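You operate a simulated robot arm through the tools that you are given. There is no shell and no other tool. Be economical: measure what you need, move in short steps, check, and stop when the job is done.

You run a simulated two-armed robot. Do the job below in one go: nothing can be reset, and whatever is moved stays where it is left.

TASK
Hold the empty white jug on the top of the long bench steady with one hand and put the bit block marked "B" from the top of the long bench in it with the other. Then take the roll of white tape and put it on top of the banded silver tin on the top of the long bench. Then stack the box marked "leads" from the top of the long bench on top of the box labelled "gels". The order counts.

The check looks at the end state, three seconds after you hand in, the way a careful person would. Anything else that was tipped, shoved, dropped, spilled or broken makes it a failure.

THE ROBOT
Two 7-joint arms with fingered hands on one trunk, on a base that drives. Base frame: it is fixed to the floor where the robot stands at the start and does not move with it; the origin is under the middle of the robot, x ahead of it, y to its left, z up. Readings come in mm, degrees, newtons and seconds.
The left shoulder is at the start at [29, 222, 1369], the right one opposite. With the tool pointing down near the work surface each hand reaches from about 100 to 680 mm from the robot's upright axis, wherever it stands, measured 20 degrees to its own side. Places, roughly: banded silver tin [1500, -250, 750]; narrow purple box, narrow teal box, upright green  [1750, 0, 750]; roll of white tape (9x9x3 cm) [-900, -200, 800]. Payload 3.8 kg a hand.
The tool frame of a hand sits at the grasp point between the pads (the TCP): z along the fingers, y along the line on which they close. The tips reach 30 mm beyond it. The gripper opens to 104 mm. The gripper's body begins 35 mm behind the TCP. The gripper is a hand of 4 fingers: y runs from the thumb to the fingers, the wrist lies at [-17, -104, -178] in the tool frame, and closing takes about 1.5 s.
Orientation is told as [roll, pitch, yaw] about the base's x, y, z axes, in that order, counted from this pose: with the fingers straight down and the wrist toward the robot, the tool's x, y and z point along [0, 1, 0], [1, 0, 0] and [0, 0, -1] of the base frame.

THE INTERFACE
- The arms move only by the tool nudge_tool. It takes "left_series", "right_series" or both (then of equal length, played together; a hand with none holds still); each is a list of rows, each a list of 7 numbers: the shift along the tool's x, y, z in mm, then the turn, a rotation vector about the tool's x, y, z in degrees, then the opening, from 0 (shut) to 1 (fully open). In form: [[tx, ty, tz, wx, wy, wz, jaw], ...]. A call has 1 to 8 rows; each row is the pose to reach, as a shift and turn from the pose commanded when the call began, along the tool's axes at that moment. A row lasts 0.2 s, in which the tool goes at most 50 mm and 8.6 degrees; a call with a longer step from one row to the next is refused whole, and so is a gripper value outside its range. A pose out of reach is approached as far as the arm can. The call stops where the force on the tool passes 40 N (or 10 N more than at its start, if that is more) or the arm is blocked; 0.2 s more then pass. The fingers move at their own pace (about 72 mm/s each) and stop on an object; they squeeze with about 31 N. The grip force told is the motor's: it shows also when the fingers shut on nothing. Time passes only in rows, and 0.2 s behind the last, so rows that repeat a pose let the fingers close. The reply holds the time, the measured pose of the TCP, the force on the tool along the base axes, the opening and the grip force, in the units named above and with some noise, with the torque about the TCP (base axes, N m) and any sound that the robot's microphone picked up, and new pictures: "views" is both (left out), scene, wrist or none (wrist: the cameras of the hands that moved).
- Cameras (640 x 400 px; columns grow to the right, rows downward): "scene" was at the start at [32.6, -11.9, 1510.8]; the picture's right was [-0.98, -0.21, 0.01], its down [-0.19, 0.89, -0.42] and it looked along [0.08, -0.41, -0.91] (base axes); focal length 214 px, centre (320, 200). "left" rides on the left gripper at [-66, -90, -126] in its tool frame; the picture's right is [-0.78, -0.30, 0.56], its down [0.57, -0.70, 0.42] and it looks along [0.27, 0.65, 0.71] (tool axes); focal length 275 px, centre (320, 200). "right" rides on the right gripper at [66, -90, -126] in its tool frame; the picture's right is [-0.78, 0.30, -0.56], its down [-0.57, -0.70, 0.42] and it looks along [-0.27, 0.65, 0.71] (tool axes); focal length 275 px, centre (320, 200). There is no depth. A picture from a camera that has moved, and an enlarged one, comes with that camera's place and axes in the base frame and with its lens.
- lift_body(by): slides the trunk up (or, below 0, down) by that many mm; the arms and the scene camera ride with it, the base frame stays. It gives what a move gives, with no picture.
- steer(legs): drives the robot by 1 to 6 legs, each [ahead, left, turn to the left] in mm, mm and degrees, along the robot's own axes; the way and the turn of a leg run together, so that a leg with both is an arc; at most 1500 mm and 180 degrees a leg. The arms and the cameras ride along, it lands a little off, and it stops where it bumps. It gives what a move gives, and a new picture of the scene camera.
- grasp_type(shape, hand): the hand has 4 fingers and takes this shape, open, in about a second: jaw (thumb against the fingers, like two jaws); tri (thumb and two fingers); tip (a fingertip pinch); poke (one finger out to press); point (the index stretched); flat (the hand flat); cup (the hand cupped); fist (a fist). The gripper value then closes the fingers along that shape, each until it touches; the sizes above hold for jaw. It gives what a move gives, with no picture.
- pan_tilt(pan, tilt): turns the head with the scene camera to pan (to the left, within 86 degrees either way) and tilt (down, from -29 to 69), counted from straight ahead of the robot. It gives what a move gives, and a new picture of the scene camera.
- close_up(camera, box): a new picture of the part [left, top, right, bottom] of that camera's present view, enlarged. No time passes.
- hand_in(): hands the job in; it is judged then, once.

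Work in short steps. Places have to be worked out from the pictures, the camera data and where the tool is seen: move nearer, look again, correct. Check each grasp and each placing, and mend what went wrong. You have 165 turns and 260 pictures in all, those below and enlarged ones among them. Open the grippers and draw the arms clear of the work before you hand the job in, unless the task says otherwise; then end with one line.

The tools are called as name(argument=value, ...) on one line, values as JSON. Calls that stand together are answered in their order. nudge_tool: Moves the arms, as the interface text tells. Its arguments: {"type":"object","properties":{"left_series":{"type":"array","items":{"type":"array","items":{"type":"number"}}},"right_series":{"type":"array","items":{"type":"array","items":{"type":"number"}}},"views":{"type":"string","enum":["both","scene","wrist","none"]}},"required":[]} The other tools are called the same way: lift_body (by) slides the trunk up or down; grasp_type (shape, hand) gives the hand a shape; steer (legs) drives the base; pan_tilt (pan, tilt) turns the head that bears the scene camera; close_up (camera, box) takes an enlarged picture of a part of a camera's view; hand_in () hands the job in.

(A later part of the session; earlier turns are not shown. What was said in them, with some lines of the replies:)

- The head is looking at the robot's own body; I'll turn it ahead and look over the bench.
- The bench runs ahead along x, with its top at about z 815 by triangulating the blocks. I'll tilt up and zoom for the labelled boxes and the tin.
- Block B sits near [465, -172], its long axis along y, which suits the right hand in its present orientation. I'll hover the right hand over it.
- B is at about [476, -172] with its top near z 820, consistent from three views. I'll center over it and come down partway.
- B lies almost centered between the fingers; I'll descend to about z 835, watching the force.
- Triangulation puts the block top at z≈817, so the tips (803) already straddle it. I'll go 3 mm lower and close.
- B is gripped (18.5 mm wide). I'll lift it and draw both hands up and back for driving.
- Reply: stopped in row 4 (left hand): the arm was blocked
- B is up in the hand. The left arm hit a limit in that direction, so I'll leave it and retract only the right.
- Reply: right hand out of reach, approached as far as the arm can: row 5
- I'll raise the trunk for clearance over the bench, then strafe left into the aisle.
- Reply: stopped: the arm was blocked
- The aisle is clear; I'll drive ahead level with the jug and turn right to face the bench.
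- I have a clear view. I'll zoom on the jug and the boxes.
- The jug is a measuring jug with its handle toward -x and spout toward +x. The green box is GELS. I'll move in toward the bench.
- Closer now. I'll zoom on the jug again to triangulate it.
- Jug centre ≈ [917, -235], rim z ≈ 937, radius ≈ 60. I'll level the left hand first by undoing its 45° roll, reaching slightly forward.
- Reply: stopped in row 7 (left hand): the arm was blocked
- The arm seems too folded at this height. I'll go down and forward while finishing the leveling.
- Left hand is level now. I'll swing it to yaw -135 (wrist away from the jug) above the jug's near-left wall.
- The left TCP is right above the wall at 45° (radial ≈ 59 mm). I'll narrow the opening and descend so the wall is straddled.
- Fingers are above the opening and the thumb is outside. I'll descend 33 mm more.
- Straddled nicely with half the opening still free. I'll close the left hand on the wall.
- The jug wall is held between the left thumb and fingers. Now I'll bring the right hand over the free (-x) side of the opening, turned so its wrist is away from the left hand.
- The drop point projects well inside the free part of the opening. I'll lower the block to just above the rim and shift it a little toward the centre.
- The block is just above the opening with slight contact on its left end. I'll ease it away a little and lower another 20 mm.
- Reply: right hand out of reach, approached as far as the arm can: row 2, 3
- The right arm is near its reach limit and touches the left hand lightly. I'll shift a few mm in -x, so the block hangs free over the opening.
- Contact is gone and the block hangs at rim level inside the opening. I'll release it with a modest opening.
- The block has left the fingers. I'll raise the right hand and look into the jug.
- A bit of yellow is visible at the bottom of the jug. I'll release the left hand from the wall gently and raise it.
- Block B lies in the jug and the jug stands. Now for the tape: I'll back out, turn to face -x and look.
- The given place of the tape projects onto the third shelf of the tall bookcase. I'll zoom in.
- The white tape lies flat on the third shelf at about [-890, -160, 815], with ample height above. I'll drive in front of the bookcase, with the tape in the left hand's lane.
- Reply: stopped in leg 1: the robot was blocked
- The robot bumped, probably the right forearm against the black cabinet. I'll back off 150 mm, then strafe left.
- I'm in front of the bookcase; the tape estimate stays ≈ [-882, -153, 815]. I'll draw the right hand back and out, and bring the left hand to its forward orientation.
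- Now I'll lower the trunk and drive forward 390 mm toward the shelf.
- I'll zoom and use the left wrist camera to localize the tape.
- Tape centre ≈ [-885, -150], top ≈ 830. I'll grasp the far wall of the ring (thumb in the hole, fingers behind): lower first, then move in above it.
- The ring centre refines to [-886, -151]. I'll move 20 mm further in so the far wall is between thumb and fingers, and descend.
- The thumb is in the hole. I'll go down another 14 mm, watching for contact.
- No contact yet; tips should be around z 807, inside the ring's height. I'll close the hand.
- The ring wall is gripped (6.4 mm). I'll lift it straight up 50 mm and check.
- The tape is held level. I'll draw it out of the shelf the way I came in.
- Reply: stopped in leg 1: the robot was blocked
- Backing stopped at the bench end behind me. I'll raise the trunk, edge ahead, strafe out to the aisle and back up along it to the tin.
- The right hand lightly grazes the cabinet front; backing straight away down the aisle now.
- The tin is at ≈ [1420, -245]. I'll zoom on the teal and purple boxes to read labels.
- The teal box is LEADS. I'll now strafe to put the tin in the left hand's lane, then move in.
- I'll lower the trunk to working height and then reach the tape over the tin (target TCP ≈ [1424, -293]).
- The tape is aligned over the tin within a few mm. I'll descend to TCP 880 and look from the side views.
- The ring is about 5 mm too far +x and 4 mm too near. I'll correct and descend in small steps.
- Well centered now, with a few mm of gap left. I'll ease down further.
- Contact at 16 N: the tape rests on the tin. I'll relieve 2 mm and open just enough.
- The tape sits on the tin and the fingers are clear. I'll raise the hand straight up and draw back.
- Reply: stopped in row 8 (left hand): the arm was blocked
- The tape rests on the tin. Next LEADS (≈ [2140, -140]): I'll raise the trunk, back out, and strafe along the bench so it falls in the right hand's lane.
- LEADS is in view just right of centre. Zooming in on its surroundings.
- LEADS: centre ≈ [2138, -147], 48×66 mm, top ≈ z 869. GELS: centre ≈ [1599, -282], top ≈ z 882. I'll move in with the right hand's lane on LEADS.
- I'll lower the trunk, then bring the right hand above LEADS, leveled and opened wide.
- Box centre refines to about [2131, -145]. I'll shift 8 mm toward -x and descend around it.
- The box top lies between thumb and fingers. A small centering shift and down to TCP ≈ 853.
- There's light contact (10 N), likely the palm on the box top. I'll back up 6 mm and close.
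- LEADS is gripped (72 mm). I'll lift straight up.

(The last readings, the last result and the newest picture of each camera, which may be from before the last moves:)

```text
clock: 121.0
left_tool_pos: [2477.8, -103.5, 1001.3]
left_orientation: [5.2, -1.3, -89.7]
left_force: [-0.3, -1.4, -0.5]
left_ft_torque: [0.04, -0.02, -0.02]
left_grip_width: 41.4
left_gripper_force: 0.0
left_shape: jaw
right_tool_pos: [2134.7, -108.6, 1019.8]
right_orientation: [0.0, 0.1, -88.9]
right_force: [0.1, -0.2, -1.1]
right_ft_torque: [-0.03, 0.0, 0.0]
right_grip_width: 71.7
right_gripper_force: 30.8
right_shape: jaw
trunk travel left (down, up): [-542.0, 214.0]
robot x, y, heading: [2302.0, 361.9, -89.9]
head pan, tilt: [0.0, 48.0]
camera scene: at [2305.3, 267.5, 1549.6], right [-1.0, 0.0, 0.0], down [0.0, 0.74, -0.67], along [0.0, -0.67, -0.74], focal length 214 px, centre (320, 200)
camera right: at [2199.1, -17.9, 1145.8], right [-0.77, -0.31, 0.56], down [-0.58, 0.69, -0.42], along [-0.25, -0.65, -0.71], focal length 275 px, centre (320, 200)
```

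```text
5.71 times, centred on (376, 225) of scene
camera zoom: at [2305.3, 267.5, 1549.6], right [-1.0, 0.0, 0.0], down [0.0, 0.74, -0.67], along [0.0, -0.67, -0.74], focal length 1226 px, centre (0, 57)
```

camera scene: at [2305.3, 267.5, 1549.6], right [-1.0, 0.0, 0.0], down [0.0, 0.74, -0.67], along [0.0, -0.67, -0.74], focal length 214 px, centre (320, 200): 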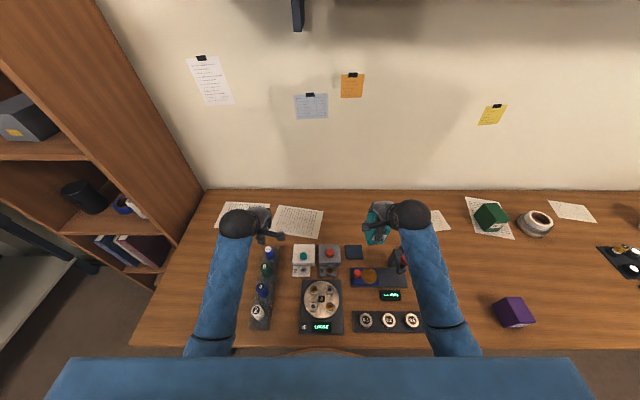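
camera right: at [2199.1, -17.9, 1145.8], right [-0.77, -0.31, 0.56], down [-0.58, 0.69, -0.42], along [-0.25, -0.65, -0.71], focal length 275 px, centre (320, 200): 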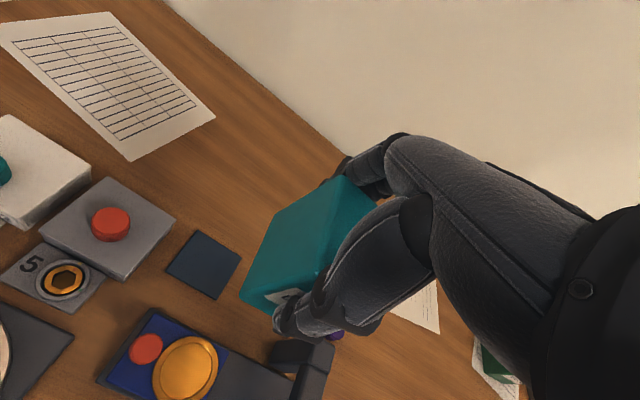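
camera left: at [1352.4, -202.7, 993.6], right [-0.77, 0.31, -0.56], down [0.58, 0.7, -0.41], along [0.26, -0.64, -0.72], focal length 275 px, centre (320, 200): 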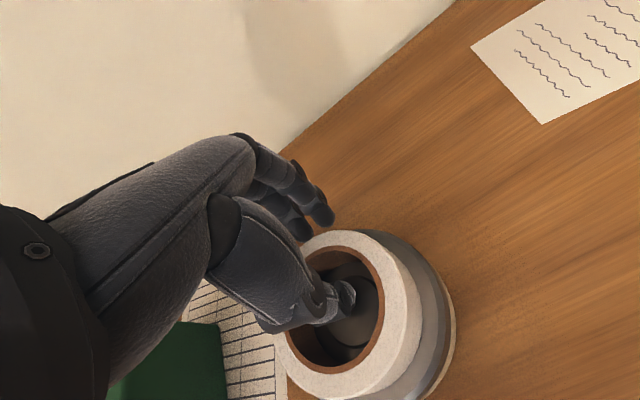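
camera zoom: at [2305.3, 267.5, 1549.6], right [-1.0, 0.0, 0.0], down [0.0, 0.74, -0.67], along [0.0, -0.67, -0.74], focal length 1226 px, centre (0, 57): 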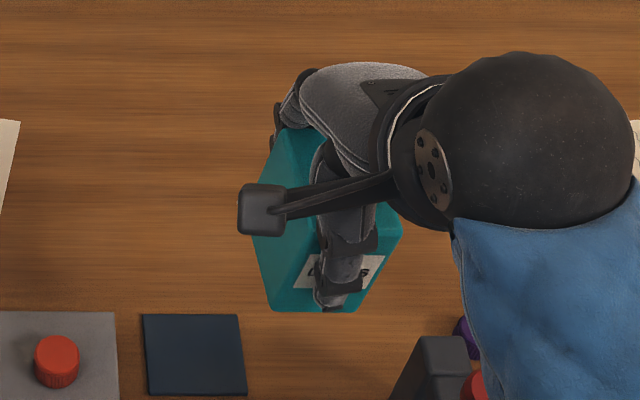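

LEADS is held firmly. Raise trunk, back out, strafe to put GELS in the right hand's lane.

lift_body(by=110)

steer(legs=[[-270, 0, 0], [0, -518, 0]])

```text
clock: 122.4
left_tool_pos: [2482.9, -102.5, 1110.2]
left_orientation: [5.8, -1.1, -89.6]
left_force: [0.3, 0.9, -0.5]
left_ft_torque: [-0.02, -0.04, 0.0]
left_grip_width: 41.7
left_gripper_force: 0.1
left_shape: jaw
right_tool_pos: [2134.8, -111.0, 1127.5]
right_orientation: [-0.2, 0.2, -89.0]
right_force: [0.3, -0.6, -1.4]
right_ft_torque: [-0.01, 0.01, 0.02]
right_grip_width: 71.9
right_gripper_force: 31.5
right_shape: jaw
trunk travel left (down, up): [-652.0, 104.0]
robot x, y, heading: [2302.2, 361.4, -89.8]
head pan, tilt: [0.0, 48.0]
```

```text
clock: 126.9
left_tool_pos: [1965.2, 161.9, 1110.4]
left_orientation: [5.8, -1.2, -89.3]
left_force: [0.7, 0.0, 0.3]
left_ft_torque: [-0.03, -0.03, 0.0]
left_grip_width: 41.5
left_gripper_force: 0.0
left_shape: jaw
right_tool_pos: [1618.3, 152.8, 1127.5]
right_orientation: [0.0, 0.1, -88.8]
right_force: [0.0, 0.5, -1.5]
right_ft_torque: [0.0, 0.02, 0.01]
right_grip_width: 72.1
right_gripper_force: 31.4
right_shape: jaw
trunk travel left (down, up): [-652.0, 104.0]
robot x, y, heading: [1786.5, 627.9, -89.4]
head pan, tilt: [0.0, 48.0]
camera scene: at [1787.9, 536.5, 1659.6], right [-1.0, -0.01, 0.0], down [-0.01, 0.74, -0.67], along [0.01, -0.67, -0.74], focal length 214 px, centre (320, 200)
```

scene: 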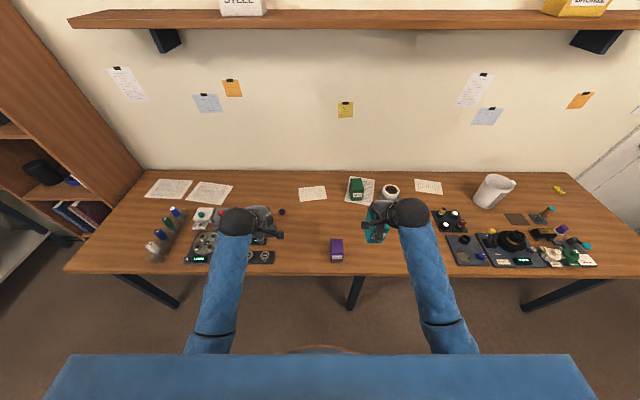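

I'll zoom on GELS from here, then move in.

close_up(camera="scene", box=[325, 165, 421, 225])

steer(legs=[[200, 0, 0], [75, 0, 0]])

```text
6.67 times, centred on (373, 195) of scene
camera zoom: at [1787.9, 536.5, 1659.6], right [-1.0, -0.01, 0.0], down [-0.01, 0.74, -0.67], along [0.01, -0.67, -0.74], focal length 1430 px, centre (-33, 233)
```

zoom: 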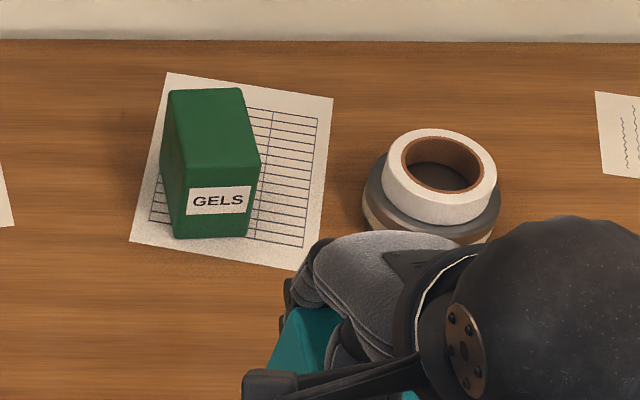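

```text
clock: 129.2
left_tool_pos: [1970.4, -115.5, 1108.7]
left_orientation: [5.8, -1.1, -89.2]
left_force: [-0.3, -0.9, 0.5]
left_ft_torque: [0.03, -0.02, 0.01]
left_grip_width: 41.5
left_gripper_force: 0.1
left_shape: jaw
right_tool_pos: [1621.5, -123.0, 1127.1]
right_orientation: [0.0, 0.2, -88.8]
right_force: [-1.0, -0.6, -1.7]
right_ft_torque: [0.01, 0.0, -0.01]
right_grip_width: 71.7
right_gripper_force: 30.8
right_shape: jaw
trunk travel left (down, up): [-652.0, 104.0]
robot x, y, heading: [1787.7, 353.3, -89.4]
head pan, tilt: [0.0, 48.0]
camera scene: at [1790.5, 258.4, 1659.4], right [-1.0, -0.01, 0.0], down [-0.01, 0.74, -0.67], along [0.01, -0.67, -0.74], focal length 214 px, centre (320, 200)
```

scene: 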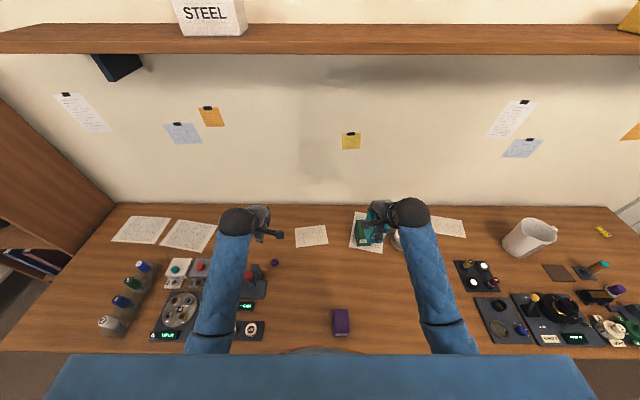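

GELS centre ≈ [1605, -287], top ≈ 880. I'll move in another 25 mm, lower the trunk, and bring LEADS over GELS.

steer(legs=[[25, 0, 0]])

lift_body(by=-110)

```text
clock: 130.0
left_tool_pos: [1970.4, -137.1, 1111.7]
left_orientation: [6.0, -1.3, -89.4]
left_force: [-0.9, 0.3, 0.2]
left_ft_torque: [-0.03, -0.01, 0.0]
left_grip_width: 41.5
left_gripper_force: 0.1
left_shape: jaw
right_tool_pos: [1621.2, -144.2, 1128.7]
right_orientation: [0.0, 0.1, -88.9]
right_force: [0.1, 0.0, -1.1]
right_ft_torque: [-0.01, 0.04, 0.01]
right_grip_width: 71.9
right_gripper_force: 31.0
right_shape: jaw
trunk travel left (down, up): [-652.0, 104.0]
robot x, y, heading: [1786.5, 328.5, -89.6]
head pan, tilt: [0.0, 48.0]
camera scene: at [1790.7, 240.4, 1659.8], right [-1.0, -0.01, 0.0], down [-0.01, 0.74, -0.67], along [0.01, -0.67, -0.74], focal length 214 px, centre (320, 200)
```

scene: 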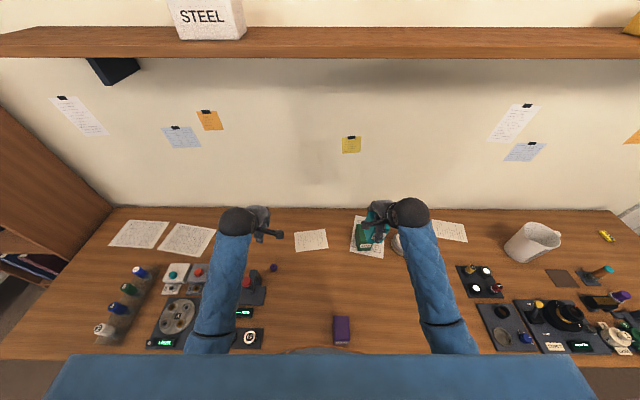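

```text
clock: 131.4
left_tool_pos: [1976.9, -138.9, 1000.0]
left_orientation: [6.7, -1.4, -89.3]
left_force: [-0.1, -0.1, 0.9]
left_ft_torque: [-0.02, 0.02, 0.01]
left_grip_width: 41.7
left_gripper_force: 0.1
left_shape: jaw
right_tool_pos: [1621.0, -145.5, 1018.1]
right_orientation: [-0.1, 0.2, -88.9]
right_force: [-0.3, 0.7, -0.6]
right_ft_torque: [0.04, -0.01, 0.0]
right_grip_width: 72.0
right_gripper_force: 30.5
right_shape: jaw
trunk travel left (down, up): [-542.0, 214.0]
robot x, y, heading: [1781.9, 327.4, -89.4]
head pan, tilt: [0.0, 48.0]
```

Now I'll carry LEADS forward over GELS at this height (box bottom ≈ 957).

nudge_tool(right_series=[[-5, 40, 0, 0, 0, 0, 0], [-10, 80, 0, 0, 0, 0, 0], [-15, 115, 0, 0, 0, 0, 0], [-19, 141, 0, 0, 0, 0, 0], [-19, 141, 15, 0, 0, 0, 0]], views="both")

close_up(camera="scene", box=[330, 185, 442, 255])

```text
clock: 132.6
left_tool_pos: [1976.1, -138.1, 1001.0]
left_orientation: [6.7, -1.3, -89.3]
left_force: [-0.1, -0.8, 0.4]
left_ft_torque: [0.02, -0.04, 0.01]
left_grip_width: 41.2
left_gripper_force: 0.0
left_shape: jaw
right_tool_pos: [1602.9, -286.6, 1003.5]
right_orientation: [0.0, 0.1, -88.7]
right_force: [0.4, -0.1, -0.9]
right_ft_torque: [-0.01, 0.03, 0.0]
right_grip_width: 71.9
right_gripper_force: 30.6
right_shape: jaw
trunk travel left (down, up): [-542.0, 214.0]
robot x, y, heading: [1790.6, 325.7, -89.7]
head pan, tilt: [0.0, 48.0]
camera scene: at [1790.6, 231.7, 1549.4], right [-1.0, -0.01, 0.0], down [-0.01, 0.74, -0.67], along [0.01, -0.67, -0.74], focal length 214 px, centre (320, 200)
camera right: at [1668.5, -195.1, 1129.3], right [-0.77, -0.31, 0.56], down [-0.59, 0.69, -0.42], along [-0.25, -0.65, -0.72], focal length 275 px, centre (320, 200)
```

scene: 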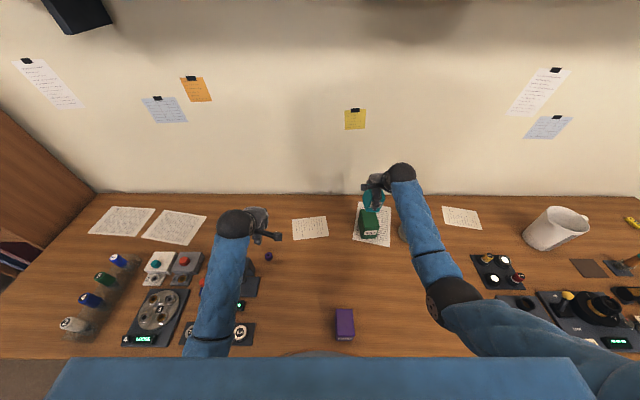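
right: 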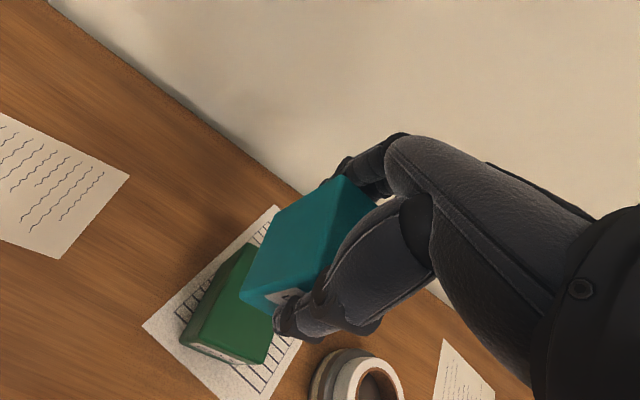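

```text
5.71 times, centred on (386, 220) of scene
camera zoom: at [1790.6, 231.7, 1549.4], right [-1.0, -0.01, 0.0], down [-0.01, 0.74, -0.67], along [0.01, -0.67, -0.74], focal length 1226 px, centre (-57, 86)
```

zoom: 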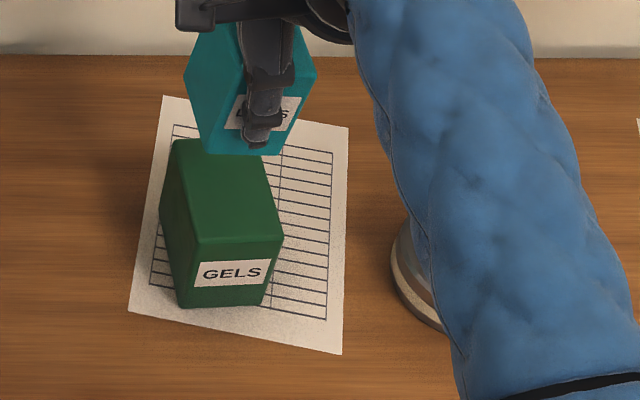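

LEADS is aligned over GELS within about 5 mm. I'll make a small correction and descend 45 mm.

nudge_tool(right_series=[[-3, -3, 15, 0, 0, 0, 0], [-3, -3, 32, 0, 0, 0, 0], [-3, -3, 45, 0, 0, 0, 0]], views="wrist")

close_up(camera="scene", box=[330, 185, 442, 255])

```text
clock: 133.4
left_tool_pos: [1975.8, -138.1, 999.8]
left_orientation: [6.6, -1.3, -89.3]
left_force: [0.1, -0.6, 0.0]
left_ft_torque: [0.0, 0.02, -0.01]
left_grip_width: 41.5
left_gripper_force: 0.1
left_shape: jaw
right_tool_pos: [1601.5, -285.0, 958.2]
right_orientation: [0.1, 0.2, -88.8]
right_force: [0.2, 0.3, -1.4]
right_ft_torque: [0.0, -0.03, -0.01]
right_grip_width: 71.9
right_gripper_force: 31.4
right_shape: jaw
trunk travel left (down, up): [-542.0, 214.0]
robot x, y, heading: [1788.3, 328.8, -89.7]
head pan, tilt: [0.0, 48.0]
camera right: at [1666.3, -192.5, 1084.0], right [-0.77, -0.31, 0.56], down [-0.59, 0.69, -0.42], along [-0.25, -0.65, -0.72], focal length 275 px, centre (320, 200)
```

right: 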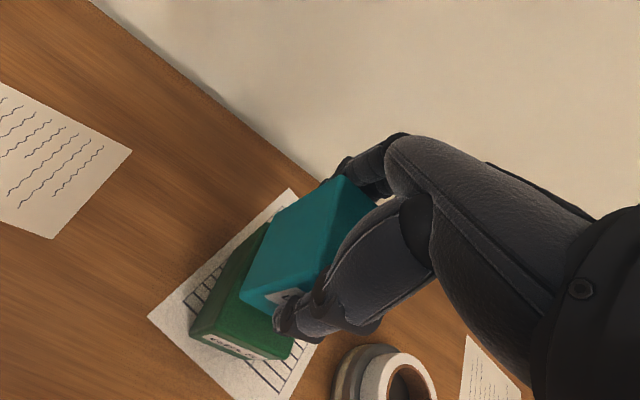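

```text
5.71 times, centred on (386, 220) of scene
camera zoom: at [1790.7, 231.3, 1549.4], right [-1.0, -0.01, 0.0], down [-0.01, 0.74, -0.67], along [0.01, -0.67, -0.74], focal length 1226 px, centre (-57, 86)
```

zoom: 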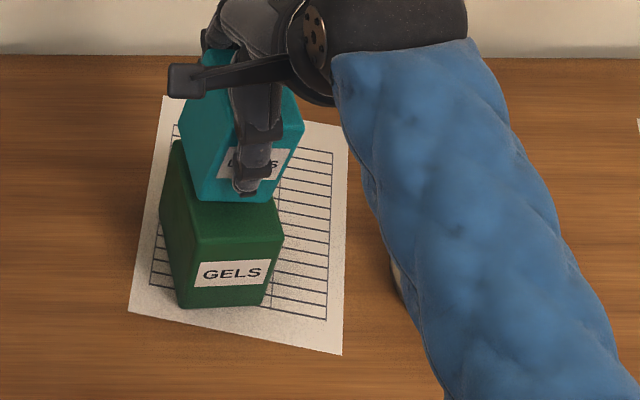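

Still a gap. I'll descend in small steps until contact.

nudge_tool(right_series=[[0, 0, 5, 0, 0, 0, 0], [0, 0, 10, 0, 0, 0, 0], [0, 0, 14, 0, 0, 0, 0]], views="none")

close_up(camera="scene", box=[340, 200, 404, 240])

```text
clock: 134.2
left_tool_pos: [1976.2, -139.0, 999.3]
left_orientation: [6.6, -1.2, -89.3]
left_force: [0.5, -0.2, 1.1]
left_ft_torque: [0.02, -0.01, 0.0]
left_grip_width: 41.5
left_gripper_force: 0.1
left_shape: jaw
right_tool_pos: [1601.6, -284.5, 944.3]
right_orientation: [0.1, 0.2, -88.8]
right_force: [-0.2, -0.7, -0.7]
right_ft_torque: [-0.02, 0.0, 0.01]
right_grip_width: 71.7
right_gripper_force: 30.9
right_shape: jaw
trunk travel left (down, up): [-542.0, 214.0]
robot x, y, heading: [1786.4, 326.9, -89.6]
head pan, tilt: [0.0, 48.0]
```

```text
10.00 times, centred on (372, 220) of scene
camera zoom: at [1790.7, 231.2, 1549.4], right [-1.0, -0.01, 0.0], down [-0.01, 0.74, -0.67], along [0.01, -0.67, -0.74], focal length 2145 px, centre (-200, 0)
```

zoom: 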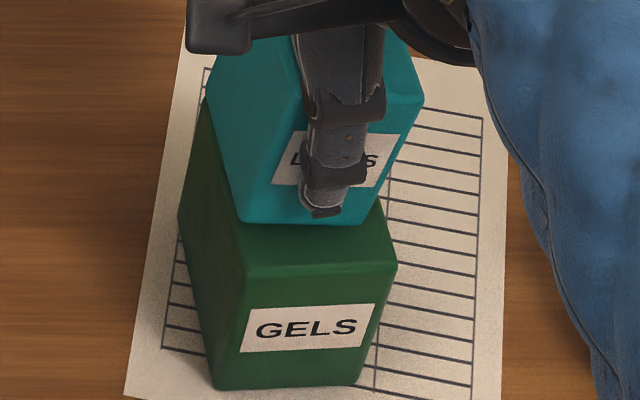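

No contact yet. Continuing down gently.

nudge_tool(right_series=[[0, 0, 3, 0, 0, 0, 0], [0, 0, 6, 0, 0, 0, 0]], views="none")

close_up(camera="scene", box=[340, 200, 404, 240])

```text
clock: 134.8
left_tool_pos: [1976.4, -138.1, 999.1]
left_orientation: [6.7, -1.4, -89.3]
left_force: [-0.7, -0.2, 1.3]
left_ft_torque: [0.01, 0.03, 0.01]
left_grip_width: 41.6
left_gripper_force: 0.2
left_shape: jaw
right_tool_pos: [1602.9, -286.2, 943.1]
right_orientation: [0.0, -0.3, -88.8]
right_force: [0.9, 1.4, 12.1]
right_ft_torque: [-0.36, 0.21, -0.04]
right_grip_width: 71.7
right_gripper_force: 30.7
right_shape: jaw
trunk travel left (down, up): [-542.0, 214.0]
robot x, y, heading: [1788.7, 325.9, -89.2]
head pan, tilt: [0.0, 48.0]
```

```text
10.00 times, centred on (372, 220) of scene
camera zoom: at [1791.3, 233.1, 1549.7], right [-1.0, -0.01, 0.0], down [-0.01, 0.74, -0.67], along [0.01, -0.67, -0.74], focal length 2145 px, centre (-200, 0)
```

zoom: 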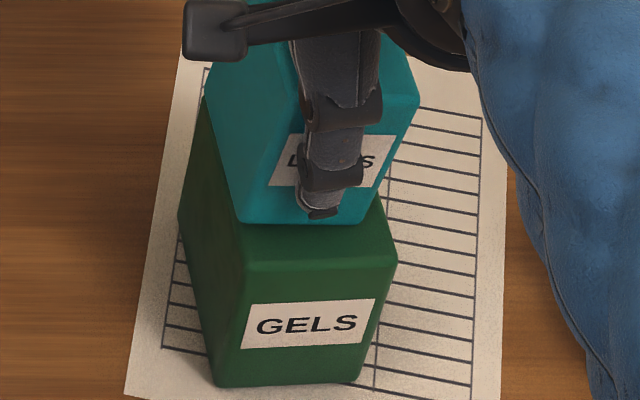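

Contact, but the front margin is ~22 mm, so LEADS sits too far back. I'll lift a few mm, shift 13 mm toward me, and set down again.

nudge_tool(right_series=[[0, 0, -8, 0, 0, 0, 0], [0, 0, -12, 0, 0, 0, 0], [-2, -7, -12, 0, 0, 0, 0], [-3, -13, -12, 0, 0, 0, 0]], views="none")

close_up(camera="scene", box=[340, 200, 404, 240])

```text
clock: 135.8
left_tool_pos: [1976.3, -137.8, 999.3]
left_orientation: [6.6, -1.3, -89.3]
left_force: [0.4, 0.8, -0.2]
left_ft_torque: [-0.04, 0.0, 0.03]
left_grip_width: 41.2
left_gripper_force: 0.2
left_shape: jaw
right_tool_pos: [1598.0, -270.9, 950.7]
right_orientation: [-0.1, 0.0, -88.9]
right_force: [0.5, 1.0, -2.2]
right_ft_torque: [0.0, 0.02, 0.0]
right_grip_width: 71.7
right_gripper_force: 31.1
right_shape: jaw
trunk travel left (down, up): [-542.0, 214.0]
robot x, y, heading: [1789.1, 326.9, -89.4]
head pan, tilt: [0.0, 48.0]
```

```text
10.00 times, centred on (372, 220) of scene
camera zoom: at [1790.8, 231.6, 1549.4], right [-1.0, -0.01, 0.0], down [-0.01, 0.74, -0.67], along [0.01, -0.67, -0.74], focal length 2145 px, centre (-200, 0)
```

zoom: 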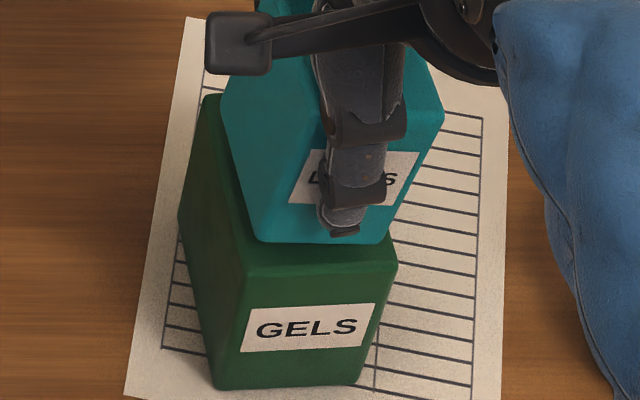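

Front margin good now; a 3 mm shift back in +x, then down to contact.

nudge_tool(right_series=[[3, 0, 0, 0, 0, 0, 0], [3, 0, 5, 0, 0, 0, 0], [3, 0, 8, 0, 0, 0, 0]], views="none")

close_up(camera="scene", box=[340, 200, 404, 240])

```text
clock: 136.6
left_tool_pos: [1976.1, -138.7, 999.5]
left_orientation: [6.7, -1.4, -89.3]
left_force: [-0.1, 0.0, -0.3]
left_ft_torque: [0.02, -0.06, 0.02]
left_grip_width: 41.5
left_gripper_force: 0.1
left_shape: jaw
right_tool_pos: [1601.9, -271.9, 943.7]
right_orientation: [0.0, 0.0, -88.8]
right_force: [0.2, 0.2, 0.6]
right_ft_torque: [-0.1, 0.09, -0.03]
right_grip_width: 71.5
right_gripper_force: 30.7
right_shape: jaw
trunk travel left (down, up): [-542.0, 214.0]
robot x, y, heading: [1790.0, 328.7, -89.4]
head pan, tilt: [0.0, 48.0]
```

```text
10.00 times, centred on (372, 220) of scene
camera zoom: at [1790.9, 231.9, 1549.5], right [-1.0, -0.01, 0.0], down [-0.01, 0.74, -0.67], along [0.01, -0.67, -0.74], focal length 2145 px, centre (-200, 0)
```

zoom: 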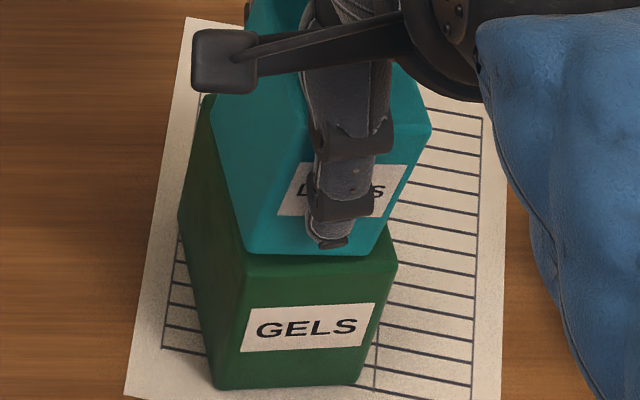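

Just touching, and well centred now. I'll press 1 mm and open.

nudge_tool(right_series=[[0, 0, 1, 0, 0, 0, 0], [0, 0, 1, 0, 0, 0, 0.75], [0, 0, 1, 0, 0, 0, 0.9], [0, 0, 1, 0, 0, 0, 0.95], [0, 0, 1, 0, 0, 0, 0.95], [0, 0, 1, 0, 0, 0, 0.95]], views="wrist")

close_up(camera="scene", box=[340, 200, 404, 240])

```text
clock: 138.0
left_tool_pos: [1975.7, -139.3, 1001.2]
left_orientation: [6.6, -1.4, -89.3]
left_force: [-0.5, 0.1, 0.1]
left_ft_torque: [0.01, 0.01, 0.01]
left_grip_width: 41.3
left_gripper_force: 0.0
left_shape: jaw
right_tool_pos: [1602.1, -271.2, 940.0]
right_orientation: [0.0, 0.1, -88.8]
right_force: [0.8, -0.3, -1.4]
right_ft_torque: [0.0, 0.0, 0.03]
right_grip_width: 99.8
right_gripper_force: 0.1
right_shape: jaw
trunk travel left (down, up): [-542.0, 214.0]
robot x, y, heading: [1787.4, 327.0, -89.6]
head pan, tilt: [0.0, 48.0]
camera right: at [1666.3, -179.2, 1067.1], right [-0.77, -0.31, 0.56], down [-0.59, 0.69, -0.42], along [-0.25, -0.65, -0.72], focal length 275 px, centre (320, 200)
```

right: 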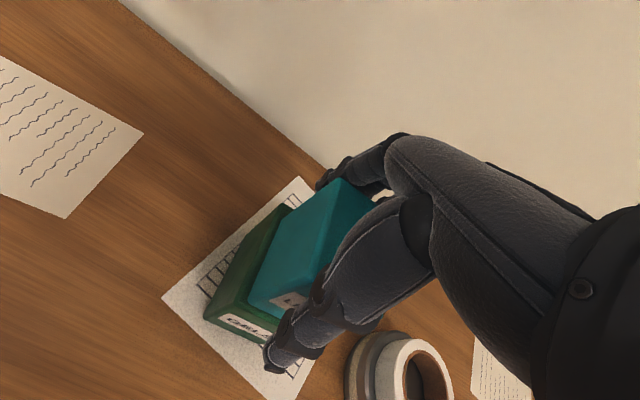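

```text
10.00 times, centred on (372, 220) of scene
camera zoom: at [1790.7, 231.4, 1549.4], right [-1.0, -0.01, 0.0], down [-0.01, 0.74, -0.67], along [0.01, -0.67, -0.74], focal length 2145 px, centre (-200, 0)
```

zoom: 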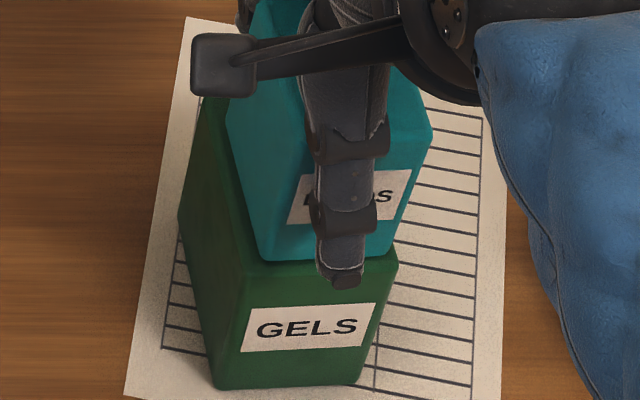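

Released, and LEADS sits squarely on GELS. I'll raise the hand straight up before pulling back.

nudge_tool(right_series=[[0, 0, -15, 0, 0, 0, 0.95], [0, 0, -40, 0, 0, 0, 0.95], [0, 0, -75, 0, 0, 0, 0.95], [0, 0, -110, 0, 0, 0, 0.95], [0, -40, -120, 0, 0, 0, 0.95], [0, -85, -120, 0, 0, 0, 0.95], [0, -130, -120, 0, 0, 0, 0.95]], views="scene")

close_up(camera="scene", box=[330, 180, 442, 250])

```text
clock: 139.6
left_tool_pos: [1976.6, -138.0, 1000.2]
left_orientation: [6.7, -1.4, -89.3]
left_force: [0.5, 0.3, 0.2]
left_ft_torque: [0.0, 0.0, 0.0]
left_grip_width: 41.6
left_gripper_force: 0.1
left_shape: jaw
right_tool_pos: [1599.4, -139.7, 1062.7]
right_orientation: [-0.1, 0.1, -88.8]
right_force: [0.5, 0.6, -0.1]
right_ft_torque: [-0.02, 0.0, 0.01]
right_grip_width: 98.8
right_gripper_force: 0.0
right_shape: jaw
trunk travel left (down, up): [-542.0, 214.0]
robot x, y, heading: [1790.4, 328.5, -89.4]
head pan, tilt: [0.0, 48.0]
camera scene: at [1790.6, 233.1, 1549.6], right [-1.0, -0.01, 0.0], down [-0.01, 0.74, -0.67], along [0.01, -0.67, -0.74], focal length 214 px, centre (320, 200)
```

scene: 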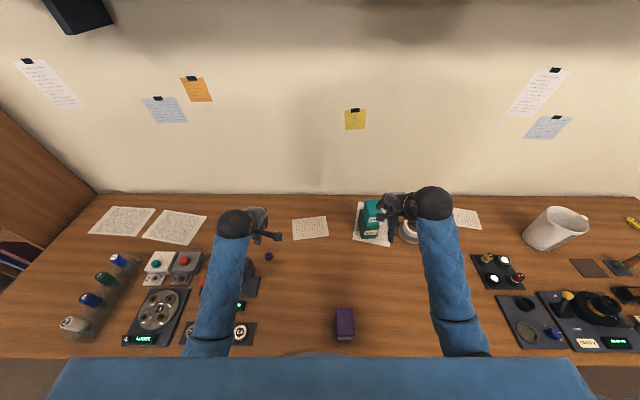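

```text
5.71 times, centred on (386, 215) of scene
camera zoom: at [1790.6, 233.1, 1549.6], right [-1.0, -0.01, 0.0], down [-0.01, 0.74, -0.67], along [0.01, -0.67, -0.74], focal length 1226 px, centre (-57, 114)
```

zoom: 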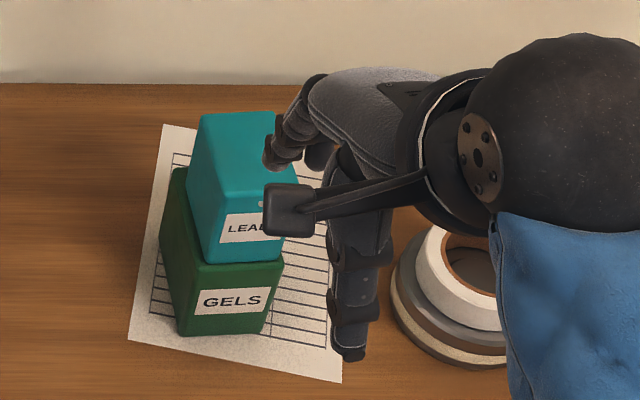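

The stack stands. I'll raise the trunk, back away from the bench and check everything.

lift_body(by=100)

steer(legs=[[-330, 0, 0]])

close_up(camera="scene", box=[330, 160, 450, 235])

close_up(camera="scene", box=[400, 160, 640, 310])

```text
clock: 140.9
left_tool_pos: [1979.2, -138.4, 1098.4]
left_orientation: [7.2, -1.3, -89.3]
left_force: [0.3, -0.5, -0.2]
left_ft_torque: [-0.01, 0.0, 0.01]
left_grip_width: 41.5
left_gripper_force: 0.0
left_shape: jaw
right_tool_pos: [1598.9, -143.0, 1161.8]
right_orientation: [0.0, 0.0, -88.9]
right_force: [-0.3, 1.0, 1.4]
right_ft_torque: [-0.02, 0.01, 0.03]
right_grip_width: 98.6
right_gripper_force: 0.0
right_shape: jaw
trunk travel left (down, up): [-642.0, 114.0]
robot x, y, heading: [1793.6, 324.5, -89.3]
head pan, tilt: [0.0, 48.0]
```

```text
clock: 143.1
left_tool_pos: [1976.8, 191.3, 1099.4]
left_orientation: [7.2, -1.4, -89.2]
left_force: [-0.7, 0.1, -0.1]
left_ft_torque: [-0.02, -0.04, 0.01]
left_grip_width: 41.4
left_gripper_force: 0.0
left_shape: jaw
right_tool_pos: [1595.3, 189.0, 1161.0]
right_orientation: [-0.1, 0.1, -88.8]
right_force: [-0.3, -0.3, -1.0]
right_ft_torque: [-0.02, 0.04, -0.01]
right_grip_width: 98.7
right_gripper_force: 0.1
right_shape: jaw
trunk travel left (down, up): [-642.0, 114.0]
robot x, y, heading: [1784.0, 657.8, -89.7]
head pan, tilt: [0.0, 48.0]
camera scene: at [1788.1, 567.7, 1649.7], right [-1.0, -0.01, 0.0], down [-0.01, 0.74, -0.67], along [0.01, -0.67, -0.74], focal length 214 px, centre (320, 200)
```

scene: 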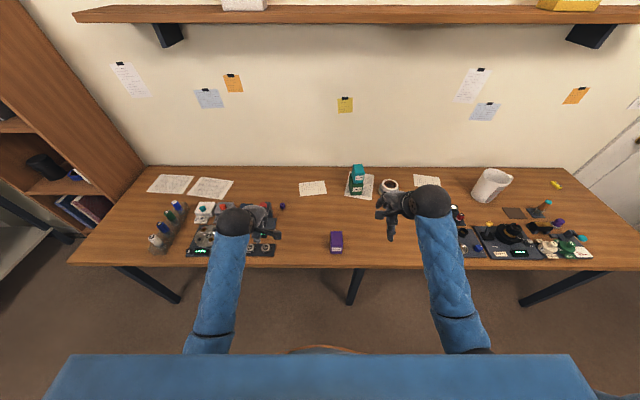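

```text
5.33 times, centred on (390, 198) of scene
camera zoom: at [1788.1, 567.7, 1649.7], right [-1.0, -0.01, 0.0], down [-0.01, 0.74, -0.67], along [0.01, -0.67, -0.74], focal length 1144 px, centre (-53, 213)
```

zoom: 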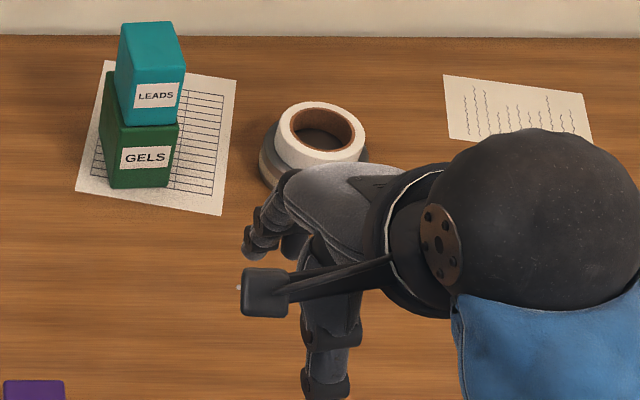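

```text
2.67 times, centred on (520, 235) of scene
camera zoom: at [1788.1, 567.7, 1649.7], right [-1.0, -0.01, 0.0], down [-0.01, 0.74, -0.67], along [0.01, -0.67, -0.74], focal length 572 px, centre (-213, 107)
```

zoom: 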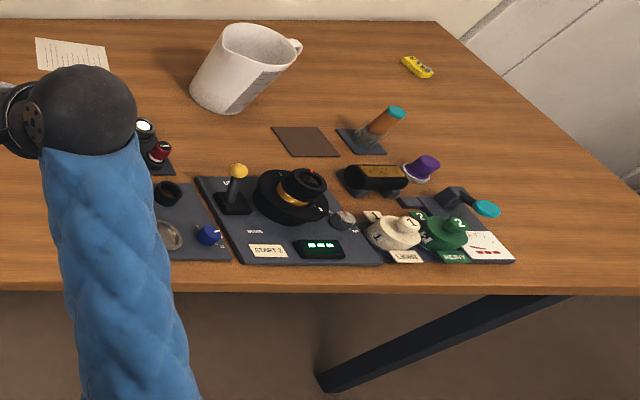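

Everything is in place: the jug stands with B inside, the tape is on the tin, LEADS is on GELS, and the arms are clear. Handing in.

hand_in()

```text
The job is handed in.
```

All three steps are done in the order you gave and the job is handed in: block B is in the jug, the white tape is on the banded tin, and the "leads" box is stacked on the "gels" box. While driving, the robot stopped against something near the black cabinet, grazed the cabinet with its right hand, and stopped again at the end of the bench. I saw nothing moved or knocked over.
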